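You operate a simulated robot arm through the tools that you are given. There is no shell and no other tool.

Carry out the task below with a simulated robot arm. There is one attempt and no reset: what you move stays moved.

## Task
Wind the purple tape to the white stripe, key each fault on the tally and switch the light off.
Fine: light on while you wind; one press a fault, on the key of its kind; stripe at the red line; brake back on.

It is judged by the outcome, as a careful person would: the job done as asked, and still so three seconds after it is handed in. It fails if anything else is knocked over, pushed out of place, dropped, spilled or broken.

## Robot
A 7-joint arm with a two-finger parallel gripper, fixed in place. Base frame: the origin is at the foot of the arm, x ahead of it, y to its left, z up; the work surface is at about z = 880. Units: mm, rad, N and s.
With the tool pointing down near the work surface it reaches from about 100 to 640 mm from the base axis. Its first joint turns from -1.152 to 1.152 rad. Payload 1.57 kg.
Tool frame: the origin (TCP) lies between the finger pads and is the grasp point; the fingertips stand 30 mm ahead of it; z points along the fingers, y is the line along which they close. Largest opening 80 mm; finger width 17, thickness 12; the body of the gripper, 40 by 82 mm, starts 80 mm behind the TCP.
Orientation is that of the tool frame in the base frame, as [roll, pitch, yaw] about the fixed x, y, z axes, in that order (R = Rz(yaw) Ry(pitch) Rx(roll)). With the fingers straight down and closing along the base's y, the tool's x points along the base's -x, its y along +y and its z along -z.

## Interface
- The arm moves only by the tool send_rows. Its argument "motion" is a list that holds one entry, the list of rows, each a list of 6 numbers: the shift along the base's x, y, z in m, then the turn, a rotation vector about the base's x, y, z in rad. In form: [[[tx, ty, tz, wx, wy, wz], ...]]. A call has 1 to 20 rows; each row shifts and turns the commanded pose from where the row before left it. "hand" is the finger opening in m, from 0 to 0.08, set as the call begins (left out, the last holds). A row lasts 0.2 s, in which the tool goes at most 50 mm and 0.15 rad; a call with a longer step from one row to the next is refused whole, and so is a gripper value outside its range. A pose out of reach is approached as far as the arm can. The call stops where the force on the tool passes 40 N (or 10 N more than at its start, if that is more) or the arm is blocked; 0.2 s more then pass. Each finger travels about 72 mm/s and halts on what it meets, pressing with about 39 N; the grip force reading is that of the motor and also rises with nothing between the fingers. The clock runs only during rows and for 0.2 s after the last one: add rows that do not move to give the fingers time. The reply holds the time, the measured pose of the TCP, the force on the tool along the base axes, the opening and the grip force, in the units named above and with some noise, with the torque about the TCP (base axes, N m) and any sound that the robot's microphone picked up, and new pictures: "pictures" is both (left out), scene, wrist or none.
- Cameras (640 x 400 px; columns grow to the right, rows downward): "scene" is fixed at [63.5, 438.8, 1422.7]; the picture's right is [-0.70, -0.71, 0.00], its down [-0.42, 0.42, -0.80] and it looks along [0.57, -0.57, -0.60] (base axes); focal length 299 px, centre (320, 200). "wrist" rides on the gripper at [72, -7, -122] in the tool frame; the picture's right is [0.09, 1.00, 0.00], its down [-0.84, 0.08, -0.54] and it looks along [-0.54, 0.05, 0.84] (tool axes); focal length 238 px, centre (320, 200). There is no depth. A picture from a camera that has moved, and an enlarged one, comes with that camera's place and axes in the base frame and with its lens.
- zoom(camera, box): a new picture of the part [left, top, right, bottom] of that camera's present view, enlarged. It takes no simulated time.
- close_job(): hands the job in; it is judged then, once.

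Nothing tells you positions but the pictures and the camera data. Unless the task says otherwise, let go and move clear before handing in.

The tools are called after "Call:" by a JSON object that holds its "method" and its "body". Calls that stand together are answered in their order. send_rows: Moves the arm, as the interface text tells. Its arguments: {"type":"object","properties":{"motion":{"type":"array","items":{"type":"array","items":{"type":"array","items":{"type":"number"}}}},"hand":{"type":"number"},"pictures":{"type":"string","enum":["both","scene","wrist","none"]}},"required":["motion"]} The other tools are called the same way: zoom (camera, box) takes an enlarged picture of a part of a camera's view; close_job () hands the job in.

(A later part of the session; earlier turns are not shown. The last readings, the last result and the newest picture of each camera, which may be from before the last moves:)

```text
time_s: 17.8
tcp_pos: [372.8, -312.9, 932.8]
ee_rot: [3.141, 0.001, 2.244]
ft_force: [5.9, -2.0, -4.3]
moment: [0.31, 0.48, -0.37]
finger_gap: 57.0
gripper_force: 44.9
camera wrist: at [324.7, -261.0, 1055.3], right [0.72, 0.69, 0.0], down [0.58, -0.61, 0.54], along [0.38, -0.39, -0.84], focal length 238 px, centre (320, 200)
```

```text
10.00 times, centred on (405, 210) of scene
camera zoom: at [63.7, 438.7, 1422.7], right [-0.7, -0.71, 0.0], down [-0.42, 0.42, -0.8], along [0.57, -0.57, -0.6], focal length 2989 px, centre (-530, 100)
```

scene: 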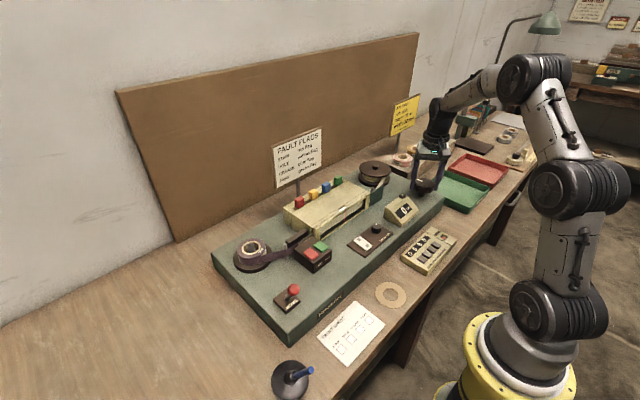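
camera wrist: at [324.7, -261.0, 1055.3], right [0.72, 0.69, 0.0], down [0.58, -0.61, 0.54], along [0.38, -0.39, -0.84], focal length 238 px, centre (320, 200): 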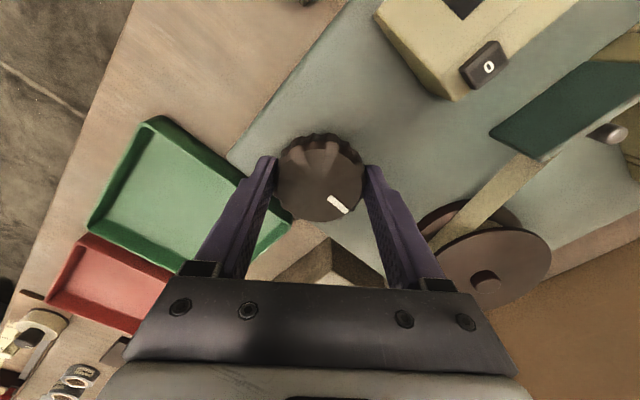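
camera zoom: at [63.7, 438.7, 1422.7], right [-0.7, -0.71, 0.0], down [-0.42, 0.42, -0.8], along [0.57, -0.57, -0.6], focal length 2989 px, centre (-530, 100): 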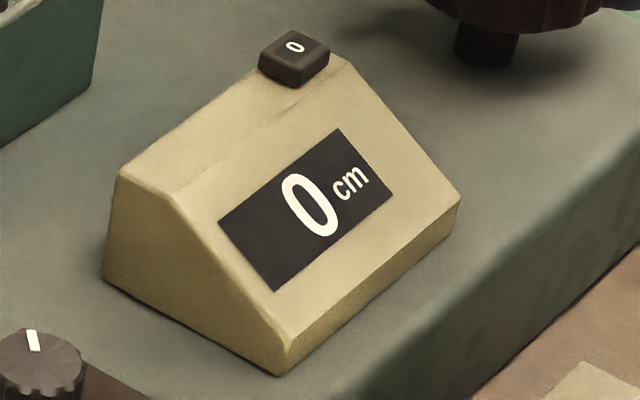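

Counter-clockwise pays the tape back toward the supply: the beige leader joint has come into view by the guide. So clockwise winds, and I'll turn back gently while watching the ratio.

Call:
{"method": "send_rows", "body": {"motion": [[[0, 0, 0, 0, 0, -0.1]]], "pictures": "none"}}

Call:
{"method": "zoom", "body": {"camera": "scene", "box": [220, 190, 430, 310]}}

```text
time_s: 18.2
tcp_pos: [373.8, -314.9, 932.7]
ee_rot: [3.14, 0.0, 2.145]
ft_force: [3.5, 1.0, -5.6]
moment: [-0.43, -0.56, 0.04]
finger_gap: 57.3
gripper_force: 44.8
```

```text
3.05 times, centred on (325, 250) of scene
camera zoom: at [63.6, 438.8, 1422.7], right [-0.7, -0.71, 0.0], down [-0.42, 0.42, -0.8], along [0.57, -0.57, -0.6], focal length 911 px, centre (305, 48)
```

zoom: 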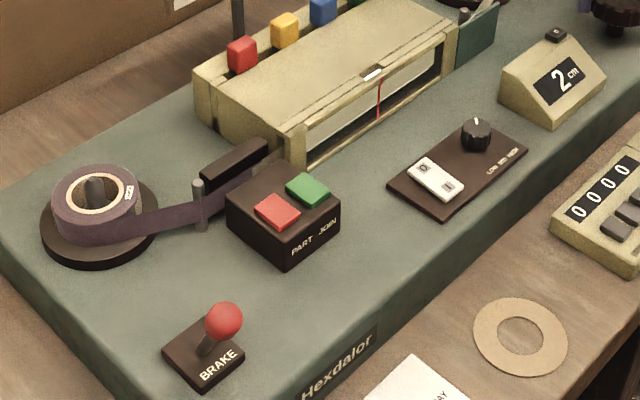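

Clockwise winds at about 17 mm per 0.1 rad, and the window is about 185 mm long. I'll continue in small steps and look at the window and flags each time.

Call:
{"method": "send_rows", "body": {"motion": [[[0, 0, 0, 0, 0, -0.1], [0, 0, 0, 0, 0, -0.1], [0, 0, 0, 0, 0, -0.05]]], "pictures": "none"}}

Call:
{"method": "zoom", "body": {"camera": "scene", "box": [280, 165, 420, 250]}}

```text
time_s: 19.0
tcp_pos: [374.7, -313.5, 932.7]
ee_rot: [3.141, -0.001, 1.891]
ft_force: [4.1, 0.6, -1.4]
moment: [0.17, 0.12, -0.02]
finger_gap: 56.8
gripper_force: 44.7
```

```text
4.57 times, centred on (350, 208) of scene
camera zoom: at [63.6, 438.8, 1422.7], right [-0.7, -0.71, 0.0], down [-0.42, 0.42, -0.8], along [0.57, -0.57, -0.6], focal length 1366 px, centre (183, 166)
```

zoom: 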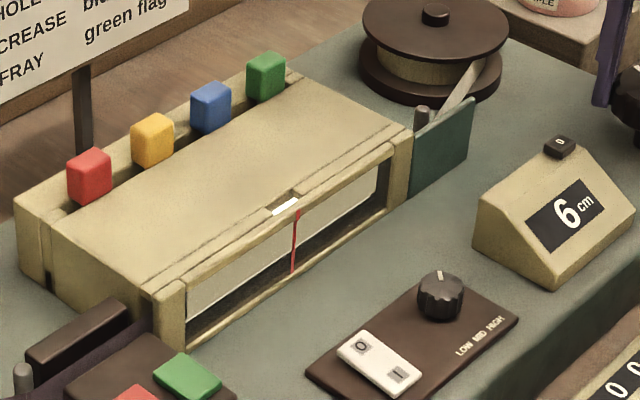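

The counter reads 6 cm, the leader is still in the window and no flag has changed. I'm continuing to wind.

Call:
{"method": "send_rows", "body": {"motion": [[[0, 0, 0, 0, 0, -0.1], [0, 0, 0, 0, 0, -0.1]]], "pictures": "none"}}

Call:
{"method": "zoom", "body": {"camera": "scene", "box": [280, 165, 420, 250]}}

```text
time_s: 19.6
tcp_pos: [374.8, -312.4, 932.9]
ee_rot: [3.141, 0.001, 1.692]
ft_force: [5.6, 5.6, -0.4]
moment: [-0.41, 0.09, 0.01]
finger_gap: 56.9
gripper_force: 44.8
```

```text
4.57 times, centred on (350, 208) of scene
camera zoom: at [63.6, 439.0, 1422.7], right [-0.7, -0.71, 0.0], down [-0.42, 0.42, -0.8], along [0.57, -0.57, -0.6], focal length 1366 px, centre (183, 166)
```

zoom: 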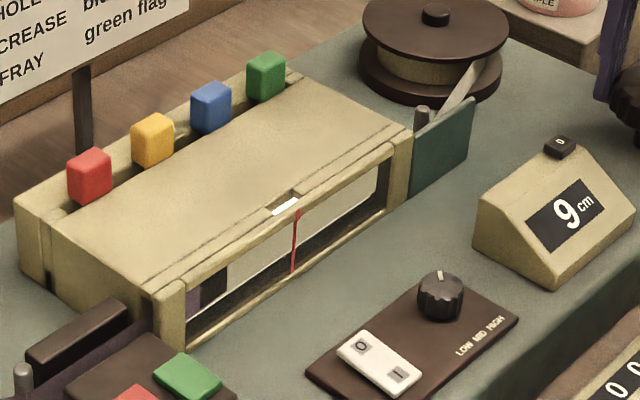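

The purple tape has entered the window at its left end. I'm zooming in on it.

Call:
{"method": "zoom", "body": {"camera": "scene", "box": [315, 195, 375, 240]}}

```text
8.89 times, centred on (345, 218) of scene
camera zoom: at [63.6, 439.0, 1422.7], right [-0.7, -0.71, 0.0], down [-0.42, 0.42, -0.8], along [0.57, -0.57, -0.6], focal length 2657 px, centre (98, 44)
```

zoom: 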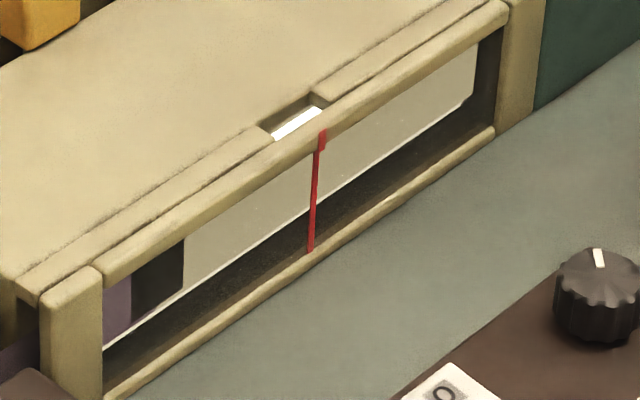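

A dark join sits between the leader and the purple tape. I'm winding on in small steps.

Call:
{"method": "send_rows", "body": {"motion": [[[0, 0, 0, 0, 0, -0.1], [0, 0, 0, 0, 0, -0.1]]], "pictures": "none"}}

Call:
{"method": "zoom", "body": {"camera": "scene", "box": [290, 170, 410, 245]}}

Call:
{"method": "zoom", "body": {"camera": "scene", "box": [315, 195, 375, 240]}}

```text
time_s: 20.2
tcp_pos: [374.1, -312.7, 933.2]
ee_rot: [3.137, 0.0, 1.49]
ft_force: [15.0, 3.3, 0.1]
moment: [1.1, 0.48, 0.03]
finger_gap: 57.1
gripper_force: 44.8
```

```text
5.33 times, centred on (350, 208) of scene
camera zoom: at [63.9, 438.8, 1422.7], right [-0.7, -0.71, 0.0], down [-0.42, 0.42, -0.8], along [0.57, -0.57, -0.6], focal length 1594 px, centre (160, 160)
```

zoom: 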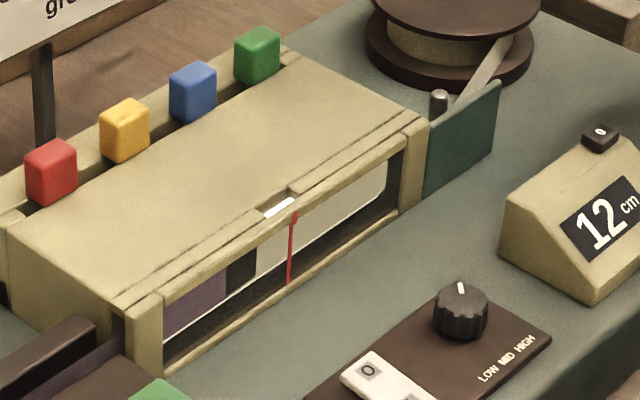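

```text
8.89 times, centred on (345, 218) of scene
camera zoom: at [63.9, 438.8, 1422.7], right [-0.7, -0.71, 0.0], down [-0.42, 0.42, -0.8], along [0.57, -0.57, -0.6], focal length 2657 px, centre (98, 44)
```

zoom: 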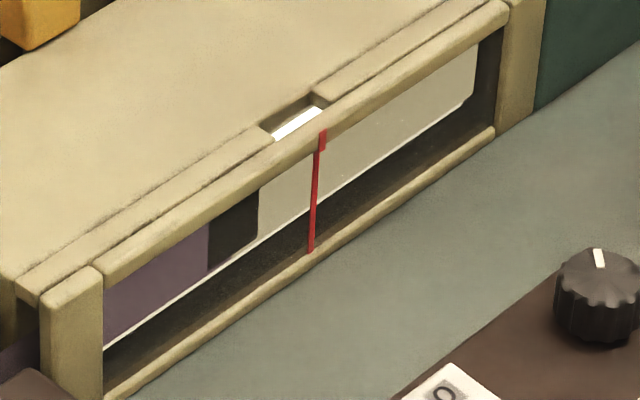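

The tape is passing well and the counter shows 12 cm. A small side force is building, so I'll ease 1 mm in its direction as I continue.

Call:
{"method": "send_rows", "body": {"motion": [[[0.001, 0, 0, 0, 0, -0.1], [0, 0, 0, 0, 0, -0.1]]], "pictures": "none"}}

Call:
{"method": "zoom", "body": {"camera": "scene", "box": [290, 170, 410, 245]}}

Call:
{"method": "zoom", "body": {"camera": "scene", "box": [315, 195, 375, 240]}}

```text
time_s: 20.8
tcp_pos: [376.3, -313.5, 933.7]
ee_rot: [3.14, 0.0, 1.291]
ft_force: [13.2, 6.6, 3.0]
moment: [0.57, -0.42, 0.03]
finger_gap: 57.1
gripper_force: 45.2
```

```text
5.33 times, centred on (350, 208) of scene
camera zoom: at [63.8, 439.0, 1422.6], right [-0.7, -0.71, 0.0], down [-0.42, 0.42, -0.8], along [0.57, -0.57, -0.6], focal length 1594 px, centre (160, 160)
```

zoom: 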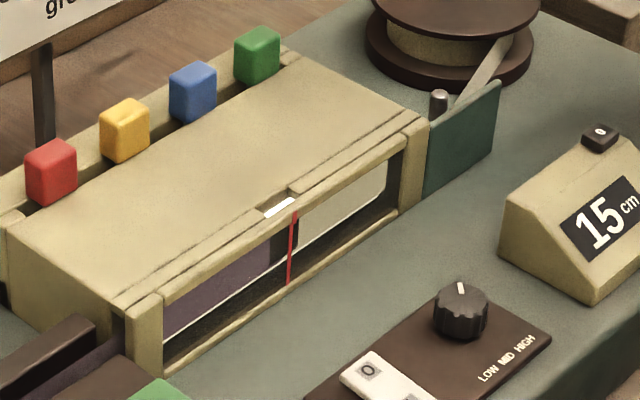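

```text
8.89 times, centred on (345, 218) of scene
camera zoom: at [63.8, 439.0, 1422.6], right [-0.7, -0.71, 0.0], down [-0.42, 0.42, -0.8], along [0.57, -0.57, -0.6], focal length 2657 px, centre (98, 44)
```

zoom: 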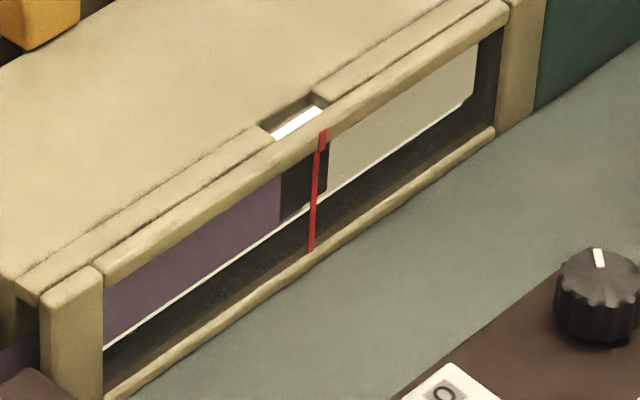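

The dark join is at the red line, no faults have shown yet, and the flags are all level. I'm carrying on.

Call:
{"method": "send_rows", "body": {"motion": [[[0.001, 0, 0, 0, 0, -0.1], [0, 0, 0, 0, 0, -0.05]]], "pictures": "none"}}

Call:
{"method": "zoom", "body": {"camera": "scene", "box": [290, 170, 410, 245]}}

Call:
{"method": "zoom", "body": {"camera": "scene", "box": [315, 195, 375, 240]}}

```text
time_s: 21.4
tcp_pos: [377.0, -313.7, 932.7]
ee_rot: [3.141, 0.001, 1.142]
ft_force: [9.3, -0.1, 4.4]
moment: [1.19, -0.11, 0.04]
finger_gap: 57.1
gripper_force: 45.0
```

```text
5.33 times, centred on (350, 208) of scene
camera zoom: at [63.7, 438.8, 1422.7], right [-0.7, -0.71, 0.0], down [-0.42, 0.42, -0.8], along [0.57, -0.57, -0.6], focal length 1594 px, centre (160, 160)
```

zoom: 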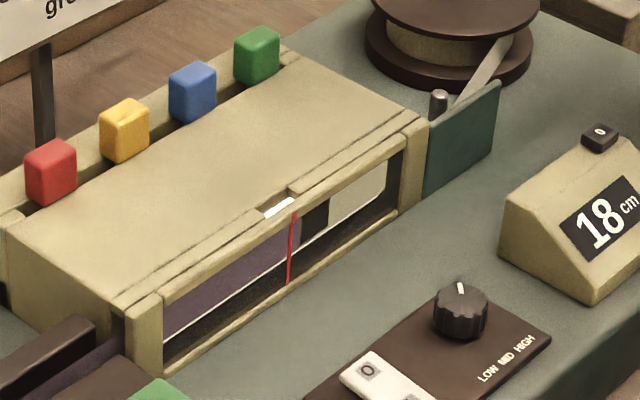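

```text
8.89 times, centred on (345, 218) of scene
camera zoom: at [63.7, 438.8, 1422.7], right [-0.7, -0.71, 0.0], down [-0.42, 0.42, -0.8], along [0.57, -0.57, -0.6], focal length 2657 px, centre (98, 44)
```

zoom: 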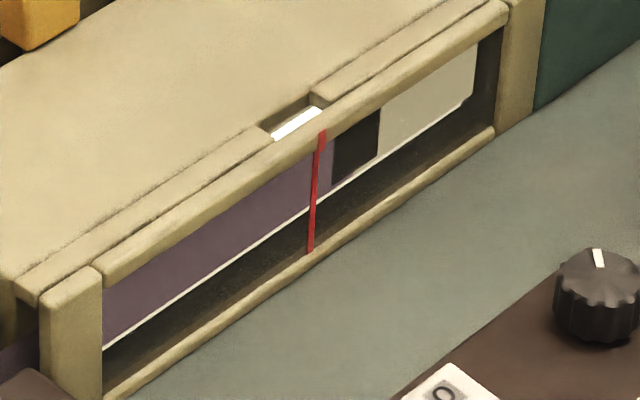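

The purple tape is at the line at 18 cm with no faults so far. I'm winding on.

Call:
{"method": "send_rows", "body": {"motion": [[[0.0005, 0, 0, 0, 0, -0.1], [0, 0, 0, 0, 0, -0.05]]], "pictures": "none"}}

Call:
{"method": "zoom", "body": {"camera": "scene", "box": [290, 170, 410, 245]}}

Call:
{"method": "zoom", "body": {"camera": "scene", "box": [315, 195, 375, 240]}}

```text
time_s: 22.0
tcp_pos: [376.1, -313.1, 934.1]
ee_rot: [3.14, 0.003, 0.991]
ft_force: [4.3, -2.5, 3.9]
moment: [-0.05, -0.61, 0.0]
finger_gap: 57.0
gripper_force: 44.8
```

```text
5.33 times, centred on (350, 208) of scene
camera zoom: at [63.5, 438.8, 1422.7], right [-0.7, -0.71, 0.0], down [-0.42, 0.42, -0.8], along [0.57, -0.57, -0.6], focal length 1594 px, centre (160, 160)
```

zoom: 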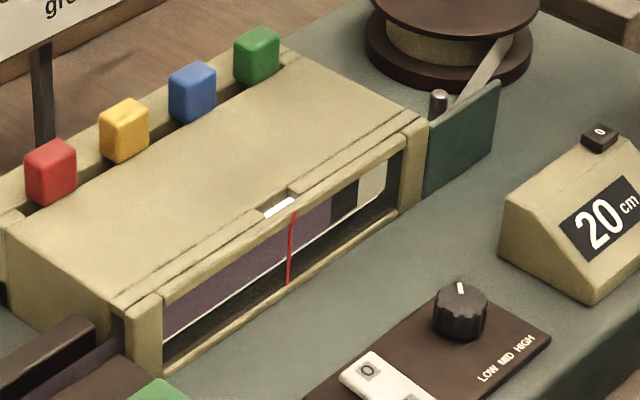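

```text
8.89 times, centred on (345, 218) of scene
camera zoom: at [63.5, 438.8, 1422.7], right [-0.7, -0.71, 0.0], down [-0.42, 0.42, -0.8], along [0.57, -0.57, -0.6], focal length 2657 px, centre (98, 44)
```

zoom: 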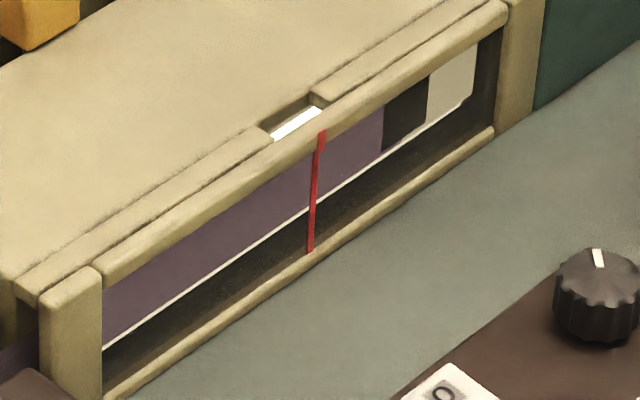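

It's clear so far at 20 cm, and I'm continuing.

Call:
{"method": "send_rows", "body": {"motion": [[[0, 0, 0, 0, 0, -0.1], [0, 0, 0, 0, 0, -0.05]]], "pictures": "none"}}

Call:
{"method": "zoom", "body": {"camera": "scene", "box": [290, 170, 410, 245]}}

Call:
{"method": "zoom", "body": {"camera": "scene", "box": [315, 195, 375, 240]}}

```text
time_s: 22.6
tcp_pos: [376.9, -313.3, 933.1]
ee_rot: [3.141, 0.001, 0.841]
ft_force: [4.5, -6.0, 6.7]
moment: [-0.44, 0.95, -0.01]
finger_gap: 57.1
gripper_force: 44.5
```

```text
5.33 times, centred on (350, 208) of scene
camera zoom: at [63.5, 438.7, 1422.7], right [-0.7, -0.71, 0.0], down [-0.42, 0.42, -0.8], along [0.57, -0.57, -0.6], focal length 1594 px, centre (160, 160)
```

zoom: 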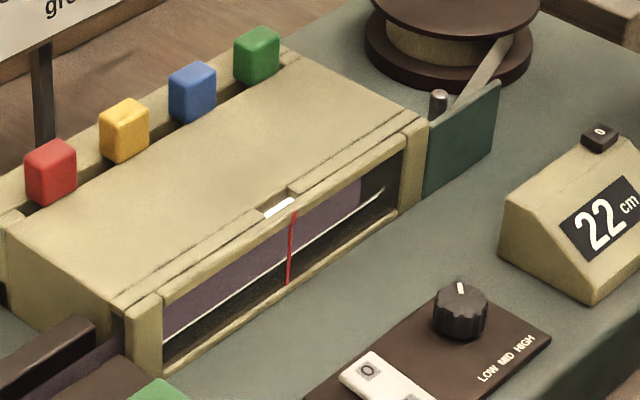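

```text
8.89 times, centred on (345, 218) of scene
camera zoom: at [63.5, 438.7, 1422.7], right [-0.7, -0.71, 0.0], down [-0.42, 0.42, -0.8], along [0.57, -0.57, -0.6], focal length 2657 px, centre (98, 44)
```

zoom: 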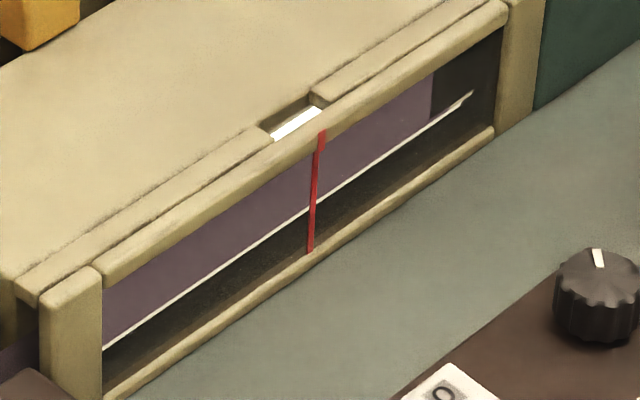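

There is purple tape across the whole window and still no fault or flag. I'm continuing.

Call:
{"method": "send_rows", "body": {"motion": [[[0, 0, 0, 0, 0, -0.1], [0, 0, 0, 0, 0, -0.05]]], "pictures": "none"}}

Call:
{"method": "zoom", "body": {"camera": "scene", "box": [290, 170, 410, 245]}}

Call:
{"method": "zoom", "body": {"camera": "scene", "box": [315, 195, 375, 240]}}

```text
time_s: 23.2
tcp_pos: [376.7, -315.0, 932.5]
ee_rot: [3.141, 0.001, 0.69]
ft_force: [1.8, -6.6, 8.7]
moment: [-1.04, 0.7, 0.05]
finger_gap: 56.7
gripper_force: 45.1
```

```text
5.33 times, centred on (350, 208) of scene
camera zoom: at [63.4, 438.8, 1422.7], right [-0.7, -0.71, 0.0], down [-0.42, 0.42, -0.8], along [0.57, -0.57, -0.6], focal length 1594 px, centre (160, 160)
```

zoom: 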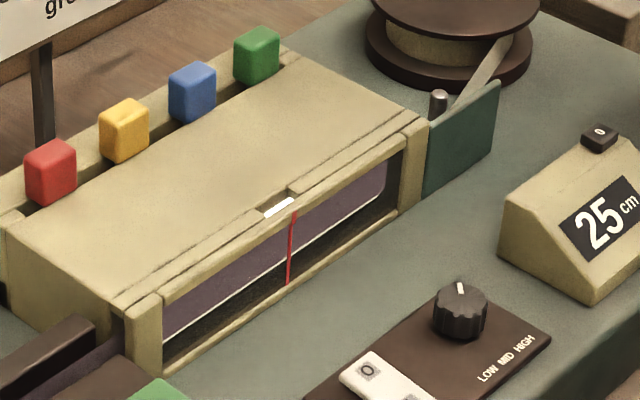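

```text
8.89 times, centred on (345, 218) of scene
camera zoom: at [63.4, 438.8, 1422.7], right [-0.7, -0.71, 0.0], down [-0.42, 0.42, -0.8], along [0.57, -0.57, -0.6], focal length 2657 px, centre (98, 44)
```

zoom: 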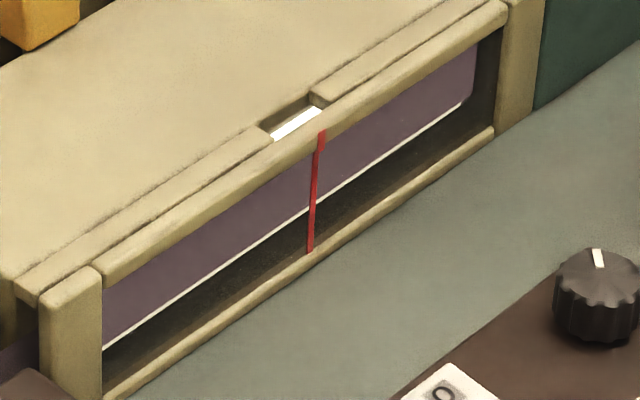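

All good at 25 cm. I'm continuing.

Call:
{"method": "send_rows", "body": {"motion": [[[0, 0, 0, 0, 0, -0.1], [0, 0, -0.0005, 0, 0, -0.05]]], "pictures": "none"}}

Call:
{"method": "zoom", "body": {"camera": "scene", "box": [290, 170, 410, 245]}}

Call:
{"method": "zoom", "body": {"camera": "scene", "box": [315, 195, 375, 240]}}

```text
time_s: 23.8
tcp_pos: [376.6, -314.2, 933.2]
ee_rot: [3.14, -0.004, 0.542]
ft_force: [4.2, -11.0, 9.9]
moment: [-0.12, 0.87, -0.01]
finger_gap: 57.1
gripper_force: 44.9
```

```text
5.33 times, centred on (350, 208) of scene
camera zoom: at [63.5, 438.6, 1422.8], right [-0.7, -0.71, 0.0], down [-0.42, 0.42, -0.8], along [0.57, -0.57, -0.6], focal length 1594 px, centre (160, 160)
```

zoom: 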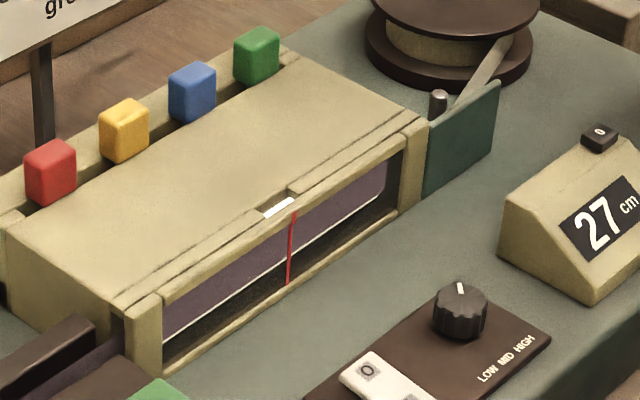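

```text
8.89 times, centred on (345, 218) of scene
camera zoom: at [63.5, 438.6, 1422.8], right [-0.7, -0.71, 0.0], down [-0.42, 0.42, -0.8], along [0.57, -0.57, -0.6], focal length 2657 px, centre (98, 44)
```

zoom: 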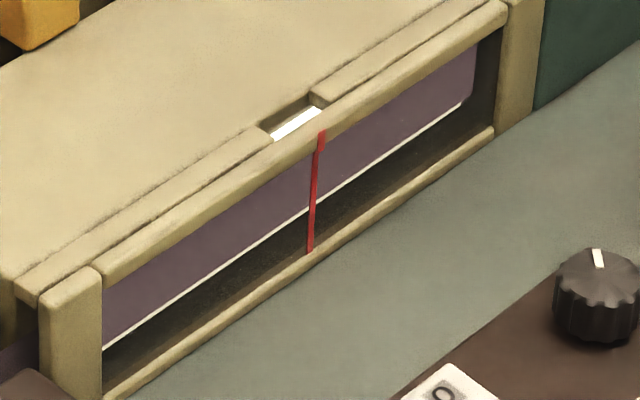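

I'm continuing, and easing the small built-up forces as I go.

Call:
{"method": "send_rows", "body": {"motion": [[[0, -0.0007, 0.001, 0, 0, -0.1], [0, 0, 0, 0, 0, -0.05]]], "pictures": "none"}}

Call:
{"method": "zoom", "body": {"camera": "scene", "box": [290, 170, 410, 245]}}

Call:
{"method": "zoom", "body": {"camera": "scene", "box": [315, 195, 375, 240]}}

```text
time_s: 24.4
tcp_pos: [376.4, -314.4, 933.6]
ee_rot: [-3.14, -0.002, 0.391]
ft_force: [6.6, -10.5, 1.9]
moment: [-0.82, -0.51, 0.02]
finger_gap: 57.1
gripper_force: 45.0
```

```text
5.33 times, centred on (350, 208) of scene
camera zoom: at [63.6, 438.6, 1422.8], right [-0.7, -0.71, 0.0], down [-0.42, 0.42, -0.8], along [0.57, -0.57, -0.6], focal length 1594 px, centre (160, 160)
```

zoom: 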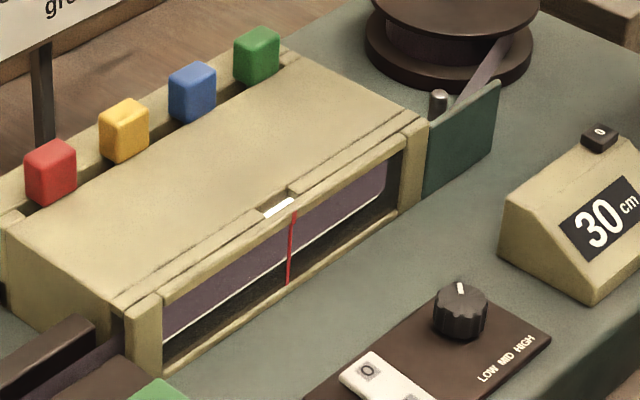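

```text
8.89 times, centred on (345, 218) of scene
camera zoom: at [63.6, 438.6, 1422.8], right [-0.7, -0.71, 0.0], down [-0.42, 0.42, -0.8], along [0.57, -0.57, -0.6], focal length 2657 px, centre (98, 44)
```

zoom: 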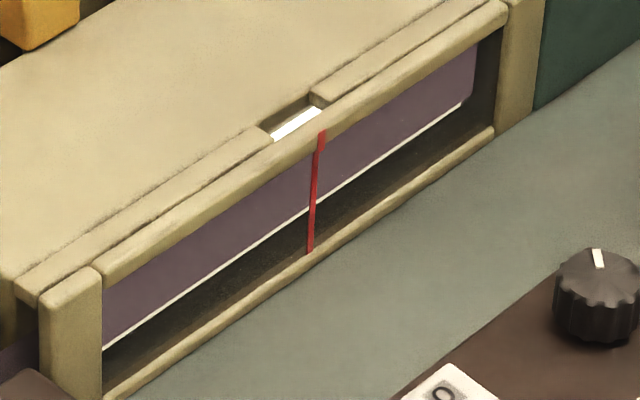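

The counter shows 30 cm, the flags are unchanged and the tape is clean. I'm continuing.

Call:
{"method": "send_rows", "body": {"motion": [[[0, -0.0005, 0, 0, 0, -0.1], [0, 0, 0, 0, 0, -0.05]]], "pictures": "none"}}

Call:
{"method": "zoom", "body": {"camera": "scene", "box": [290, 170, 410, 245]}}

Call:
{"method": "zoom", "body": {"camera": "scene", "box": [315, 195, 375, 240]}}

```text
time_s: 25.0
tcp_pos: [377.7, -313.4, 933.4]
ee_rot: [-3.141, -0.002, 0.242]
ft_force: [12.4, -9.6, 0.6]
moment: [-0.22, 0.45, -0.01]
finger_gap: 57.2
gripper_force: 45.3
```

```text
5.33 times, centred on (350, 208) of scene
camera zoom: at [63.8, 438.6, 1422.8], right [-0.7, -0.71, 0.0], down [-0.42, 0.42, -0.8], along [0.57, -0.57, -0.6], focal length 1594 px, centre (160, 160)
```

zoom: 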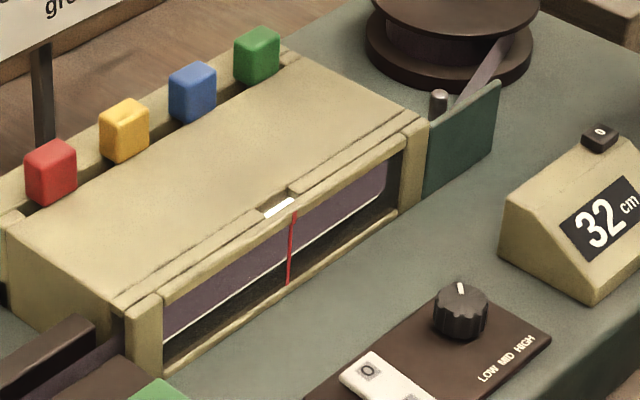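

```text
8.89 times, centred on (345, 218) of scene
camera zoom: at [63.8, 438.6, 1422.8], right [-0.7, -0.71, 0.0], down [-0.42, 0.42, -0.8], along [0.57, -0.57, -0.6], focal length 2657 px, centre (98, 44)
```

zoom: 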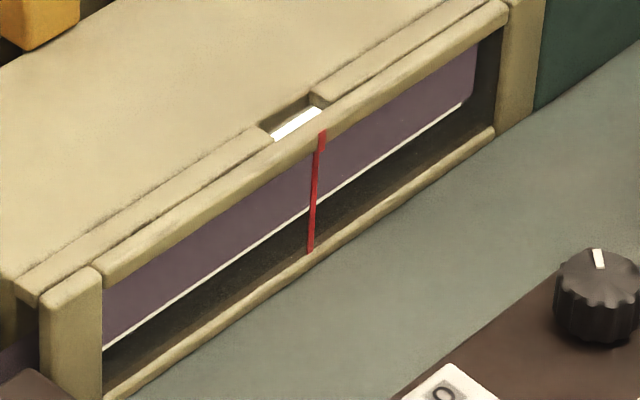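

It's still clean at 32 cm. I'm continuing.

Call:
{"method": "send_rows", "body": {"motion": [[[0.001, -0.0005, 0, 0, 0, -0.1], [0, 0, 0, 0, 0, -0.05]]], "pictures": "none"}}

Call:
{"method": "zoom", "body": {"camera": "scene", "box": [290, 170, 410, 245]}}

Call:
{"method": "zoom", "body": {"camera": "scene", "box": [315, 195, 375, 240]}}

```text
time_s: 25.6
tcp_pos: [376.9, -315.5, 932.7]
ee_rot: [-3.139, 0.0, 0.09]
ft_force: [1.9, -4.3, 2.8]
moment: [0.12, -1.25, 0.01]
finger_gap: 56.9
gripper_force: 45.1
```

```text
5.33 times, centred on (350, 208) of scene
camera zoom: at [63.4, 438.7, 1422.7], right [-0.7, -0.71, 0.0], down [-0.42, 0.42, -0.8], along [0.57, -0.57, -0.6], focal length 1594 px, centre (160, 160)
```

zoom: 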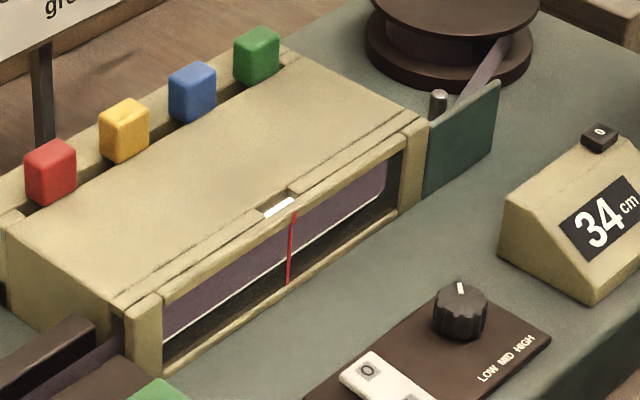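

```text
8.89 times, centred on (345, 218) of scene
camera zoom: at [63.4, 438.7, 1422.7], right [-0.7, -0.71, 0.0], down [-0.42, 0.42, -0.8], along [0.57, -0.57, -0.6], focal length 2657 px, centre (98, 44)
```

zoom: 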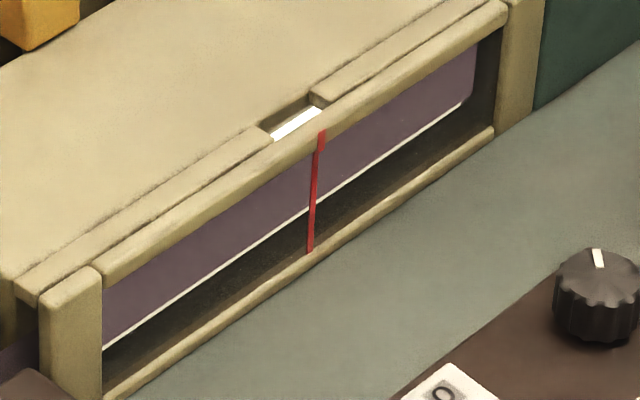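

It reads 34 cm. The wrist has turned nearly half a turn, so I'll look at the full views while winding a bit more.

Call:
{"method": "send_rows", "body": {"motion": [[[0, 0, 0, 0, 0, -0.1], [0, 0, 0, 0, 0, -0.05]]]}}

Call:
{"method": "zoom", "body": {"camera": "scene", "box": [290, 170, 410, 245]}}

Call:
{"method": "zoom", "body": {"camera": "scene", "box": [315, 195, 375, 240]}}

```text
time_s: 26.2
tcp_pos: [376.9, -315.3, 933.3]
ee_rot: [3.141, 0.002, -0.058]
ft_force: [-1.2, -6.0, 3.9]
moment: [0.53, -0.66, 0.01]
finger_gap: 57.1
gripper_force: 44.7
camera wrist: at [450.1, -312.4, 1055.1], right [0.03, -1.0, 0.0], down [-0.84, -0.03, 0.54], along [-0.54, -0.02, -0.84], focal length 238 px, centre (320, 200)
```

scene: 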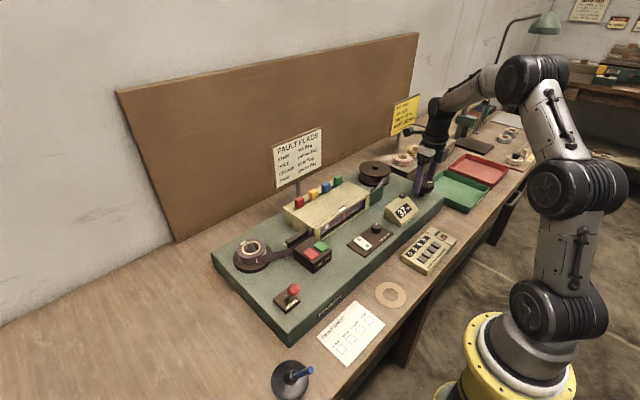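
wrist: 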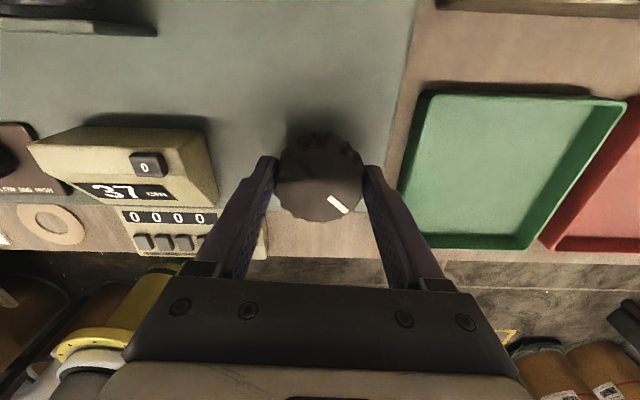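

```text
5.33 times, centred on (350, 208) of scene
camera zoom: at [63.4, 438.7, 1422.8], right [-0.7, -0.71, 0.0], down [-0.42, 0.42, -0.8], along [0.57, -0.57, -0.6], focal length 1594 px, centre (160, 160)
```

zoom: 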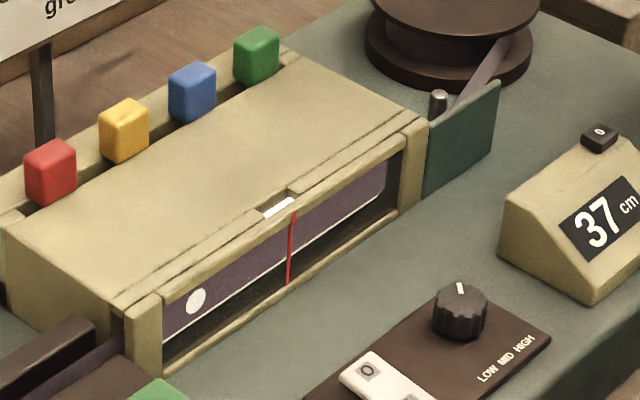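

```text
8.89 times, centred on (345, 218) of scene
camera zoom: at [63.4, 438.7, 1422.8], right [-0.7, -0.71, 0.0], down [-0.42, 0.42, -0.8], along [0.57, -0.57, -0.6], focal length 2657 px, centre (98, 44)
```

zoom: 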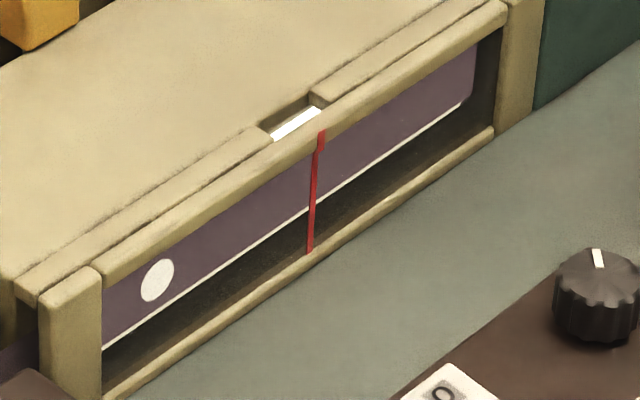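

A bright round spot, which looks like a hole, has entered the window at the left. I'm continuing slowly toward the line to see which flag answers.

Call:
{"method": "send_rows", "body": {"motion": [[[0, 0, 0, 0, 0, -0.1], [0, 0, 0, 0, 0, -0.05]]], "pictures": "none"}}

Call:
{"method": "zoom", "body": {"camera": "scene", "box": [290, 170, 410, 245]}}

Call:
{"method": "zoom", "body": {"camera": "scene", "box": [315, 195, 375, 240]}}

```text
time_s: 26.8
tcp_pos: [377.1, -314.8, 933.9]
ee_rot: [3.14, 0.002, -0.206]
ft_force: [-3.3, -9.4, 2.9]
moment: [0.34, 0.02, 0.05]
finger_gap: 57.0
gripper_force: 45.5
```

```text
5.33 times, centred on (350, 208) of scene
camera zoom: at [63.3, 438.6, 1422.8], right [-0.7, -0.71, 0.0], down [-0.42, 0.42, -0.8], along [0.57, -0.57, -0.6], focal length 1594 px, centre (160, 160)
```

zoom: 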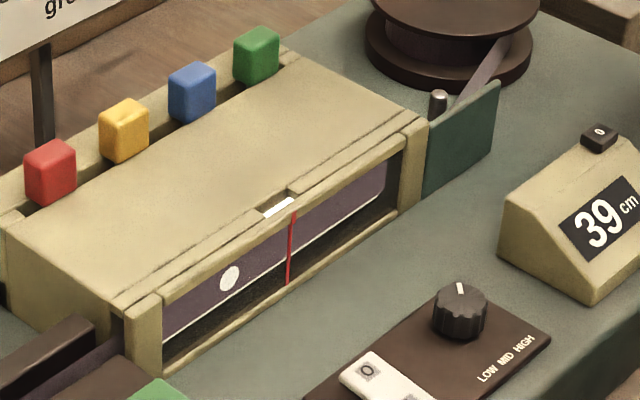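

```text
8.89 times, centred on (345, 218) of scene
camera zoom: at [63.3, 438.6, 1422.8], right [-0.7, -0.71, 0.0], down [-0.42, 0.42, -0.8], along [0.57, -0.57, -0.6], focal length 2657 px, centre (98, 44)
```

zoom: 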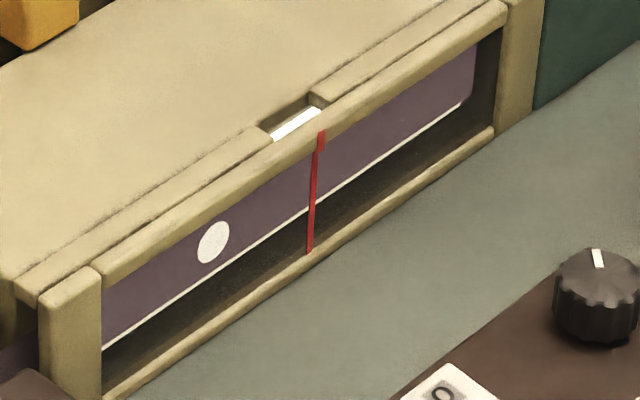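

The hole is moving toward the line. I'm continuing.

Call:
{"method": "send_rows", "body": {"motion": [[[0, -0.001, 0, 0, 0, -0.1], [0, 0, 0, 0, 0, -0.05]]], "pictures": "none"}}

Call:
{"method": "zoom", "body": {"camera": "scene", "box": [290, 170, 410, 245]}}

Call:
{"method": "zoom", "body": {"camera": "scene", "box": [315, 195, 375, 240]}}

```text
time_s: 27.4
tcp_pos: [376.9, -314.9, 934.6]
ee_rot: [3.142, 0.003, -0.359]
ft_force: [-7.1, -3.2, 2.2]
moment: [-0.93, -0.07, 0.03]
finger_gap: 57.0
gripper_force: 45.3
```

```text
5.33 times, centred on (350, 208) of scene
camera zoom: at [63.2, 438.8, 1422.7], right [-0.7, -0.71, 0.0], down [-0.42, 0.42, -0.8], along [0.57, -0.57, -0.6], focal length 1594 px, centre (160, 160)
```

zoom: 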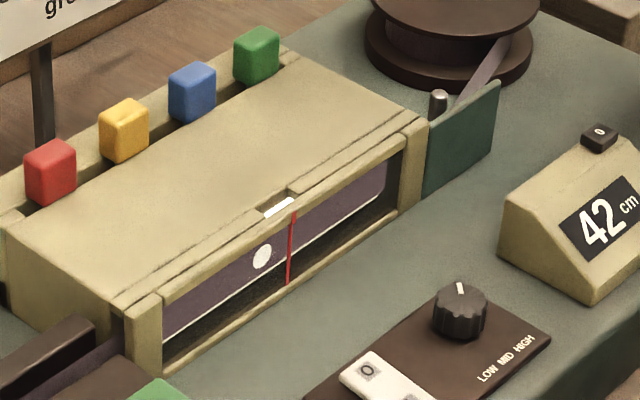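

```text
8.89 times, centred on (345, 218) of scene
camera zoom: at [63.2, 438.8, 1422.7], right [-0.7, -0.71, 0.0], down [-0.42, 0.42, -0.8], along [0.57, -0.57, -0.6], focal length 2657 px, centre (98, 44)
```

zoom: 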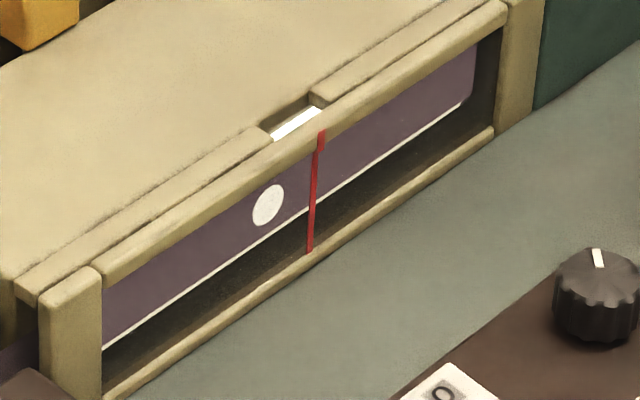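

I'm continuing; the hole should now reach the line.

Call:
{"method": "send_rows", "body": {"motion": [[[-0.0007, 0, 0, 0, 0, -0.1], [0, 0, 0, 0, 0, -0.05]]], "pictures": "none"}}

Call:
{"method": "zoom", "body": {"camera": "scene", "box": [290, 170, 410, 245]}}

Call:
{"method": "zoom", "body": {"camera": "scene", "box": [315, 195, 375, 240]}}

```text
time_s: 28.0
tcp_pos: [375.8, -315.5, 934.0]
ee_rot: [3.141, 0.001, -0.508]
ft_force: [1.3, -7.3, -2.5]
moment: [0.2, 1.24, 0.04]
finger_gap: 56.9
gripper_force: 45.4
```

```text
5.33 times, centred on (350, 208) of scene
camera zoom: at [63.6, 438.6, 1422.8], right [-0.7, -0.71, 0.0], down [-0.42, 0.42, -0.8], along [0.57, -0.57, -0.6], focal length 1594 px, centre (160, 160)
```

zoom: 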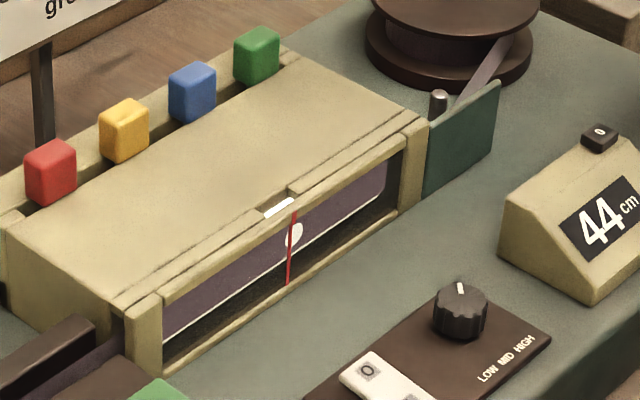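

```text
8.89 times, centred on (345, 218) of scene
camera zoom: at [63.6, 438.6, 1422.8], right [-0.7, -0.71, 0.0], down [-0.42, 0.42, -0.8], along [0.57, -0.57, -0.6], focal length 2657 px, centre (98, 44)
```

zoom: 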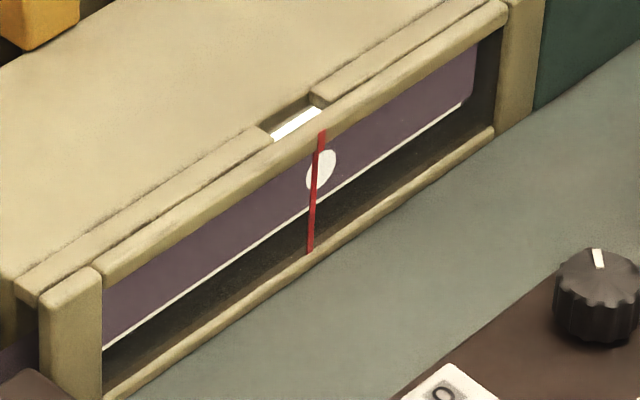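

The hole is at the line and the flags do not move, so the faults are judged from what is seen in the lit window. That is fault 1, a HOLE. I'm continuing.

Call:
{"method": "send_rows", "body": {"motion": [[[0, 0, 0, 0, 0, -0.1], [0, 0, 0, 0, 0, -0.1], [0, 0, 0, 0, 0, -0.05]]], "pictures": "none"}}

Call:
{"method": "zoom", "body": {"camera": "scene", "box": [290, 170, 410, 245]}}

Call:
{"method": "zoom", "body": {"camera": "scene", "box": [315, 195, 375, 240]}}

```text
time_s: 28.5
tcp_pos: [376.2, -315.7, 931.8]
ee_rot: [-3.112, 0.002, -0.598]
ft_force: [2.9, 4.4, 2.5]
moment: [-0.28, 0.27, 0.02]
finger_gap: 57.5
gripper_force: 45.1
out of reach, approached as far as the arm can: row 1, 2
stopped in row 2: the force on the tool passed its limit at 70 N (the readings are from after the stop); the commanded pose is now the measured one
```

```text
5.33 times, centred on (350, 208) of scene
camera zoom: at [63.5, 439.0, 1422.7], right [-0.7, -0.71, 0.0], down [-0.42, 0.42, -0.8], along [0.57, -0.57, -0.6], focal length 1594 px, centre (160, 160)
```

zoom: 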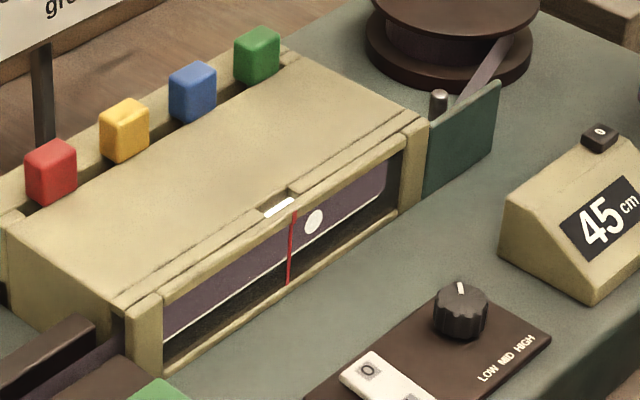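

```text
8.89 times, centred on (345, 218) of scene
camera zoom: at [63.5, 439.0, 1422.7], right [-0.7, -0.71, 0.0], down [-0.42, 0.42, -0.8], along [0.57, -0.57, -0.6], focal length 2657 px, centre (98, 44)
```

zoom: 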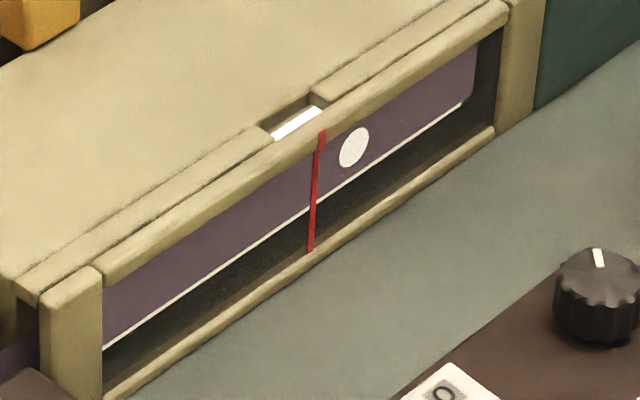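

The wrist reached its joint limit, so I let go here, lift clear of the knob, level the tool and rotate back the other way for a fresh grip.

Call:
{"method": "send_rows", "body": {"motion": [[[0, 0, 0, 0, 0, 0.02], [0, 0, 0, 0, 0, 0], [0, 0, 0.001, -0.024, 0.0163, 0.03], [0, 0.001, 0.025, 0, 0, 0], [-0.001, 0.001, 0.025, 0, 0, 0], [0, 0, 0, 0, 0, 0.15], [0, 0, 0, 0, 0, 0.15], [0, 0, 0, 0, 0, 0.15], [0, 0, 0, 0, 0, 0.15], [0, 0, 0, 0, 0, 0.15], [0, 0, 0, 0, 0, 0.15], [0, 0, 0, 0, 0, 0.15], [0, 0, 0, 0, 0, 0.15], [0, 0, 0, 0, 0, 0.15], [0, 0, 0, 0, 0, 0.15], [0, 0, 0, 0, 0, 0.15], [0, 0, 0, 0, 0, 0.15]]], "hand": 0.08}}

Call:
{"method": "zoom", "body": {"camera": "scene", "box": [290, 170, 410, 245]}}

```text
time_s: 32.1
tcp_pos: [373.8, -314.4, 983.6]
ee_rot: [3.141, 0.001, 1.253]
ft_force: [0.5, 0.2, 0.1]
moment: [0.03, -0.01, 0.01]
finger_gap: 80.2
gripper_force: 0.1
camera wrist: at [391.2, -243.5, 1105.3], right [0.97, -0.22, 0.0], down [-0.19, -0.82, 0.54], along [-0.12, -0.53, -0.84], focal length 238 px, centre (320, 200)
```

scene: 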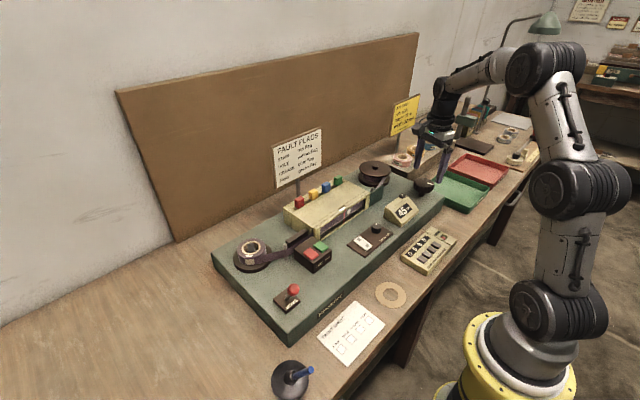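
wrist: 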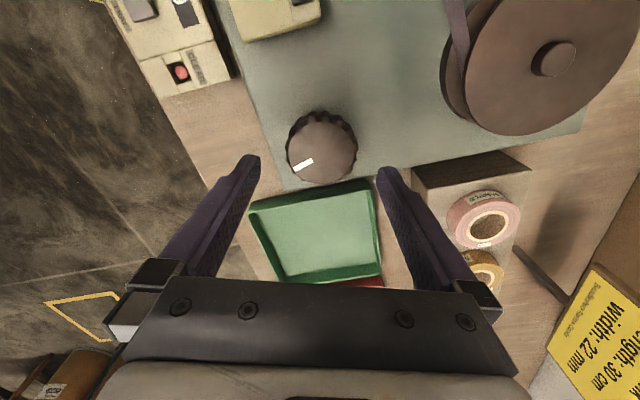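

```text
5.33 times, centred on (350, 208) of scene
camera zoom: at [63.5, 438.8, 1422.7], right [-0.7, -0.71, 0.0], down [-0.42, 0.42, -0.8], along [0.57, -0.57, -0.6], focal length 1594 px, centre (160, 160)
```

zoom: 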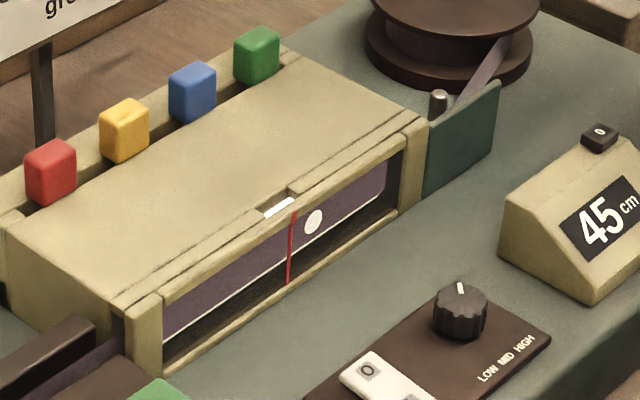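

The tape stayed put at 45 cm when I let go. I'm rotating further back for a long stroke.

Call:
{"method": "send_rows", "body": {"motion": [[[0, 0, 0, 0, 0, 0.15], [0, 0, 0, 0, 0, 0.15], [0, 0, 0, 0, 0, 0.15], [0, 0, 0, 0, 0, 0.15], [0, 0, 0, 0, 0, 0.15], [0, 0, 0, 0, 0, 0.15], [0, 0, 0, 0, 0, 0.15], [0, 0, 0, 0, 0, 0.15], [0, 0, 0, 0, 0, 0.15], [0, 0, 0, 0, 0, 0.15], [0, 0, 0, 0, 0, 0.15], [0, 0, 0, 0, 0, 0.15], [0, 0, 0, 0, 0, 0.15], [0, 0, 0, 0, 0, 0.15], [0, 0, 0, 0, 0, 0.15], [0, 0, 0, 0, 0, 0.15], [0, 0, 0, 0, 0, 0.15], [0, 0, 0, 0, 0, 0]]]}}

```text
time_s: 35.9
tcp_pos: [375.0, -315.7, 982.6]
ee_rot: [3.141, 0.001, -2.48]
ft_force: [-0.8, -0.1, 1.0]
moment: [0.0, -0.01, 0.01]
finger_gap: 80.1
gripper_force: 0.0
camera wrist: at [322.8, -364.2, 1104.6], right [-0.68, 0.73, 0.0], down [0.61, 0.57, 0.54], along [0.4, 0.37, -0.84], focal length 238 px, centre (320, 200)
```

scene: 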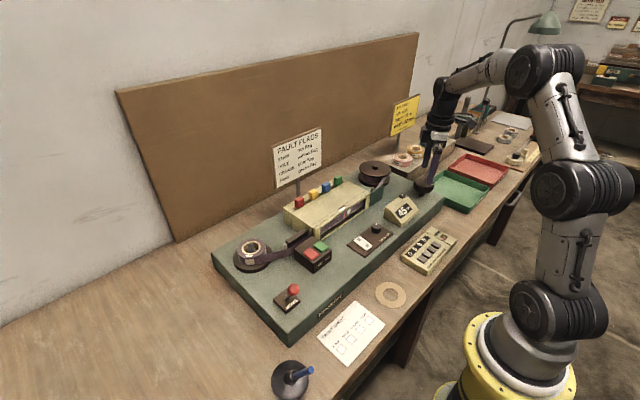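
wrist: 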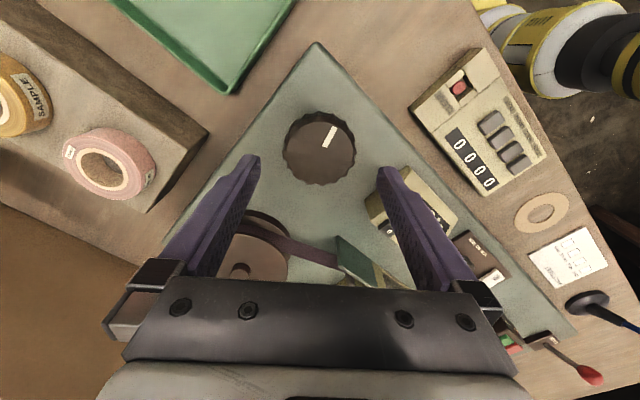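

There's plenty of room. I'm descending and gripping the knob again at this fresh angle.

Call:
{"method": "send_rows", "body": {"motion": [[[0, 0.001, -0.03, 0, 0, 0], [0, 0, -0.02, 0, 0, 0], [0, 0, 0, 0, 0, 0]]], "pictures": "wrist"}}

Call:
{"method": "send_rows", "body": {"motion": [[[0, 0, 0, 0, 0, 0], [0, 0, 0, 0, 0, 0], [0, 0, 0, 0, 0, 0]]], "hand": 0.045, "pictures": "wrist"}}

```text
time_s: 36.7
tcp_pos: [374.8, -315.5, 932.6]
ee_rot: [3.14, 0.002, -2.486]
ft_force: [0.6, 0.4, 0.2]
moment: [0.02, 0.0, 0.01]
finger_gap: 80.1
gripper_force: 0.1
camera wrist: at [322.7, -364.7, 1054.2], right [-0.68, 0.73, 0.0], down [0.61, 0.57, 0.54], along [0.4, 0.37, -0.84], focal length 238 px, centre (320, 200)
```

wrist: 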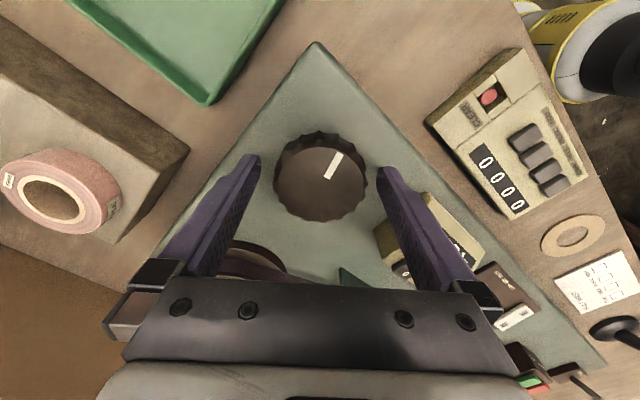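

```text
time_s: 37.5
tcp_pos: [373.3, -316.3, 932.6]
ee_rot: [3.14, 0.003, -2.485]
ft_force: [-2.3, 2.6, 0.4]
moment: [0.11, -0.11, 0.02]
finger_gap: 57.5
gripper_force: 45.2
camera wrist: at [322.6, -364.5, 1054.3], right [-0.68, 0.73, 0.0], down [0.62, 0.57, 0.54], along [0.4, 0.37, -0.84], focal length 238 px, centre (320, 200)
```

wrist: 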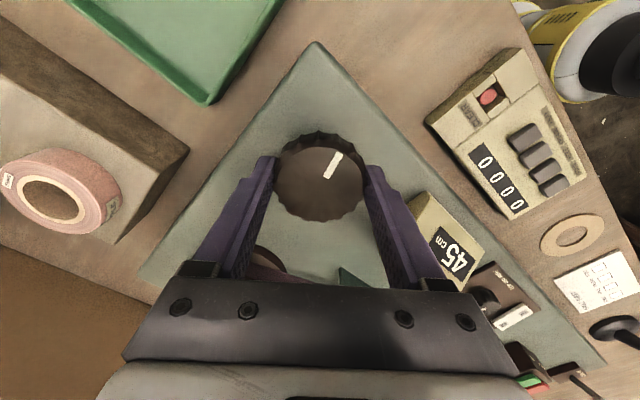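

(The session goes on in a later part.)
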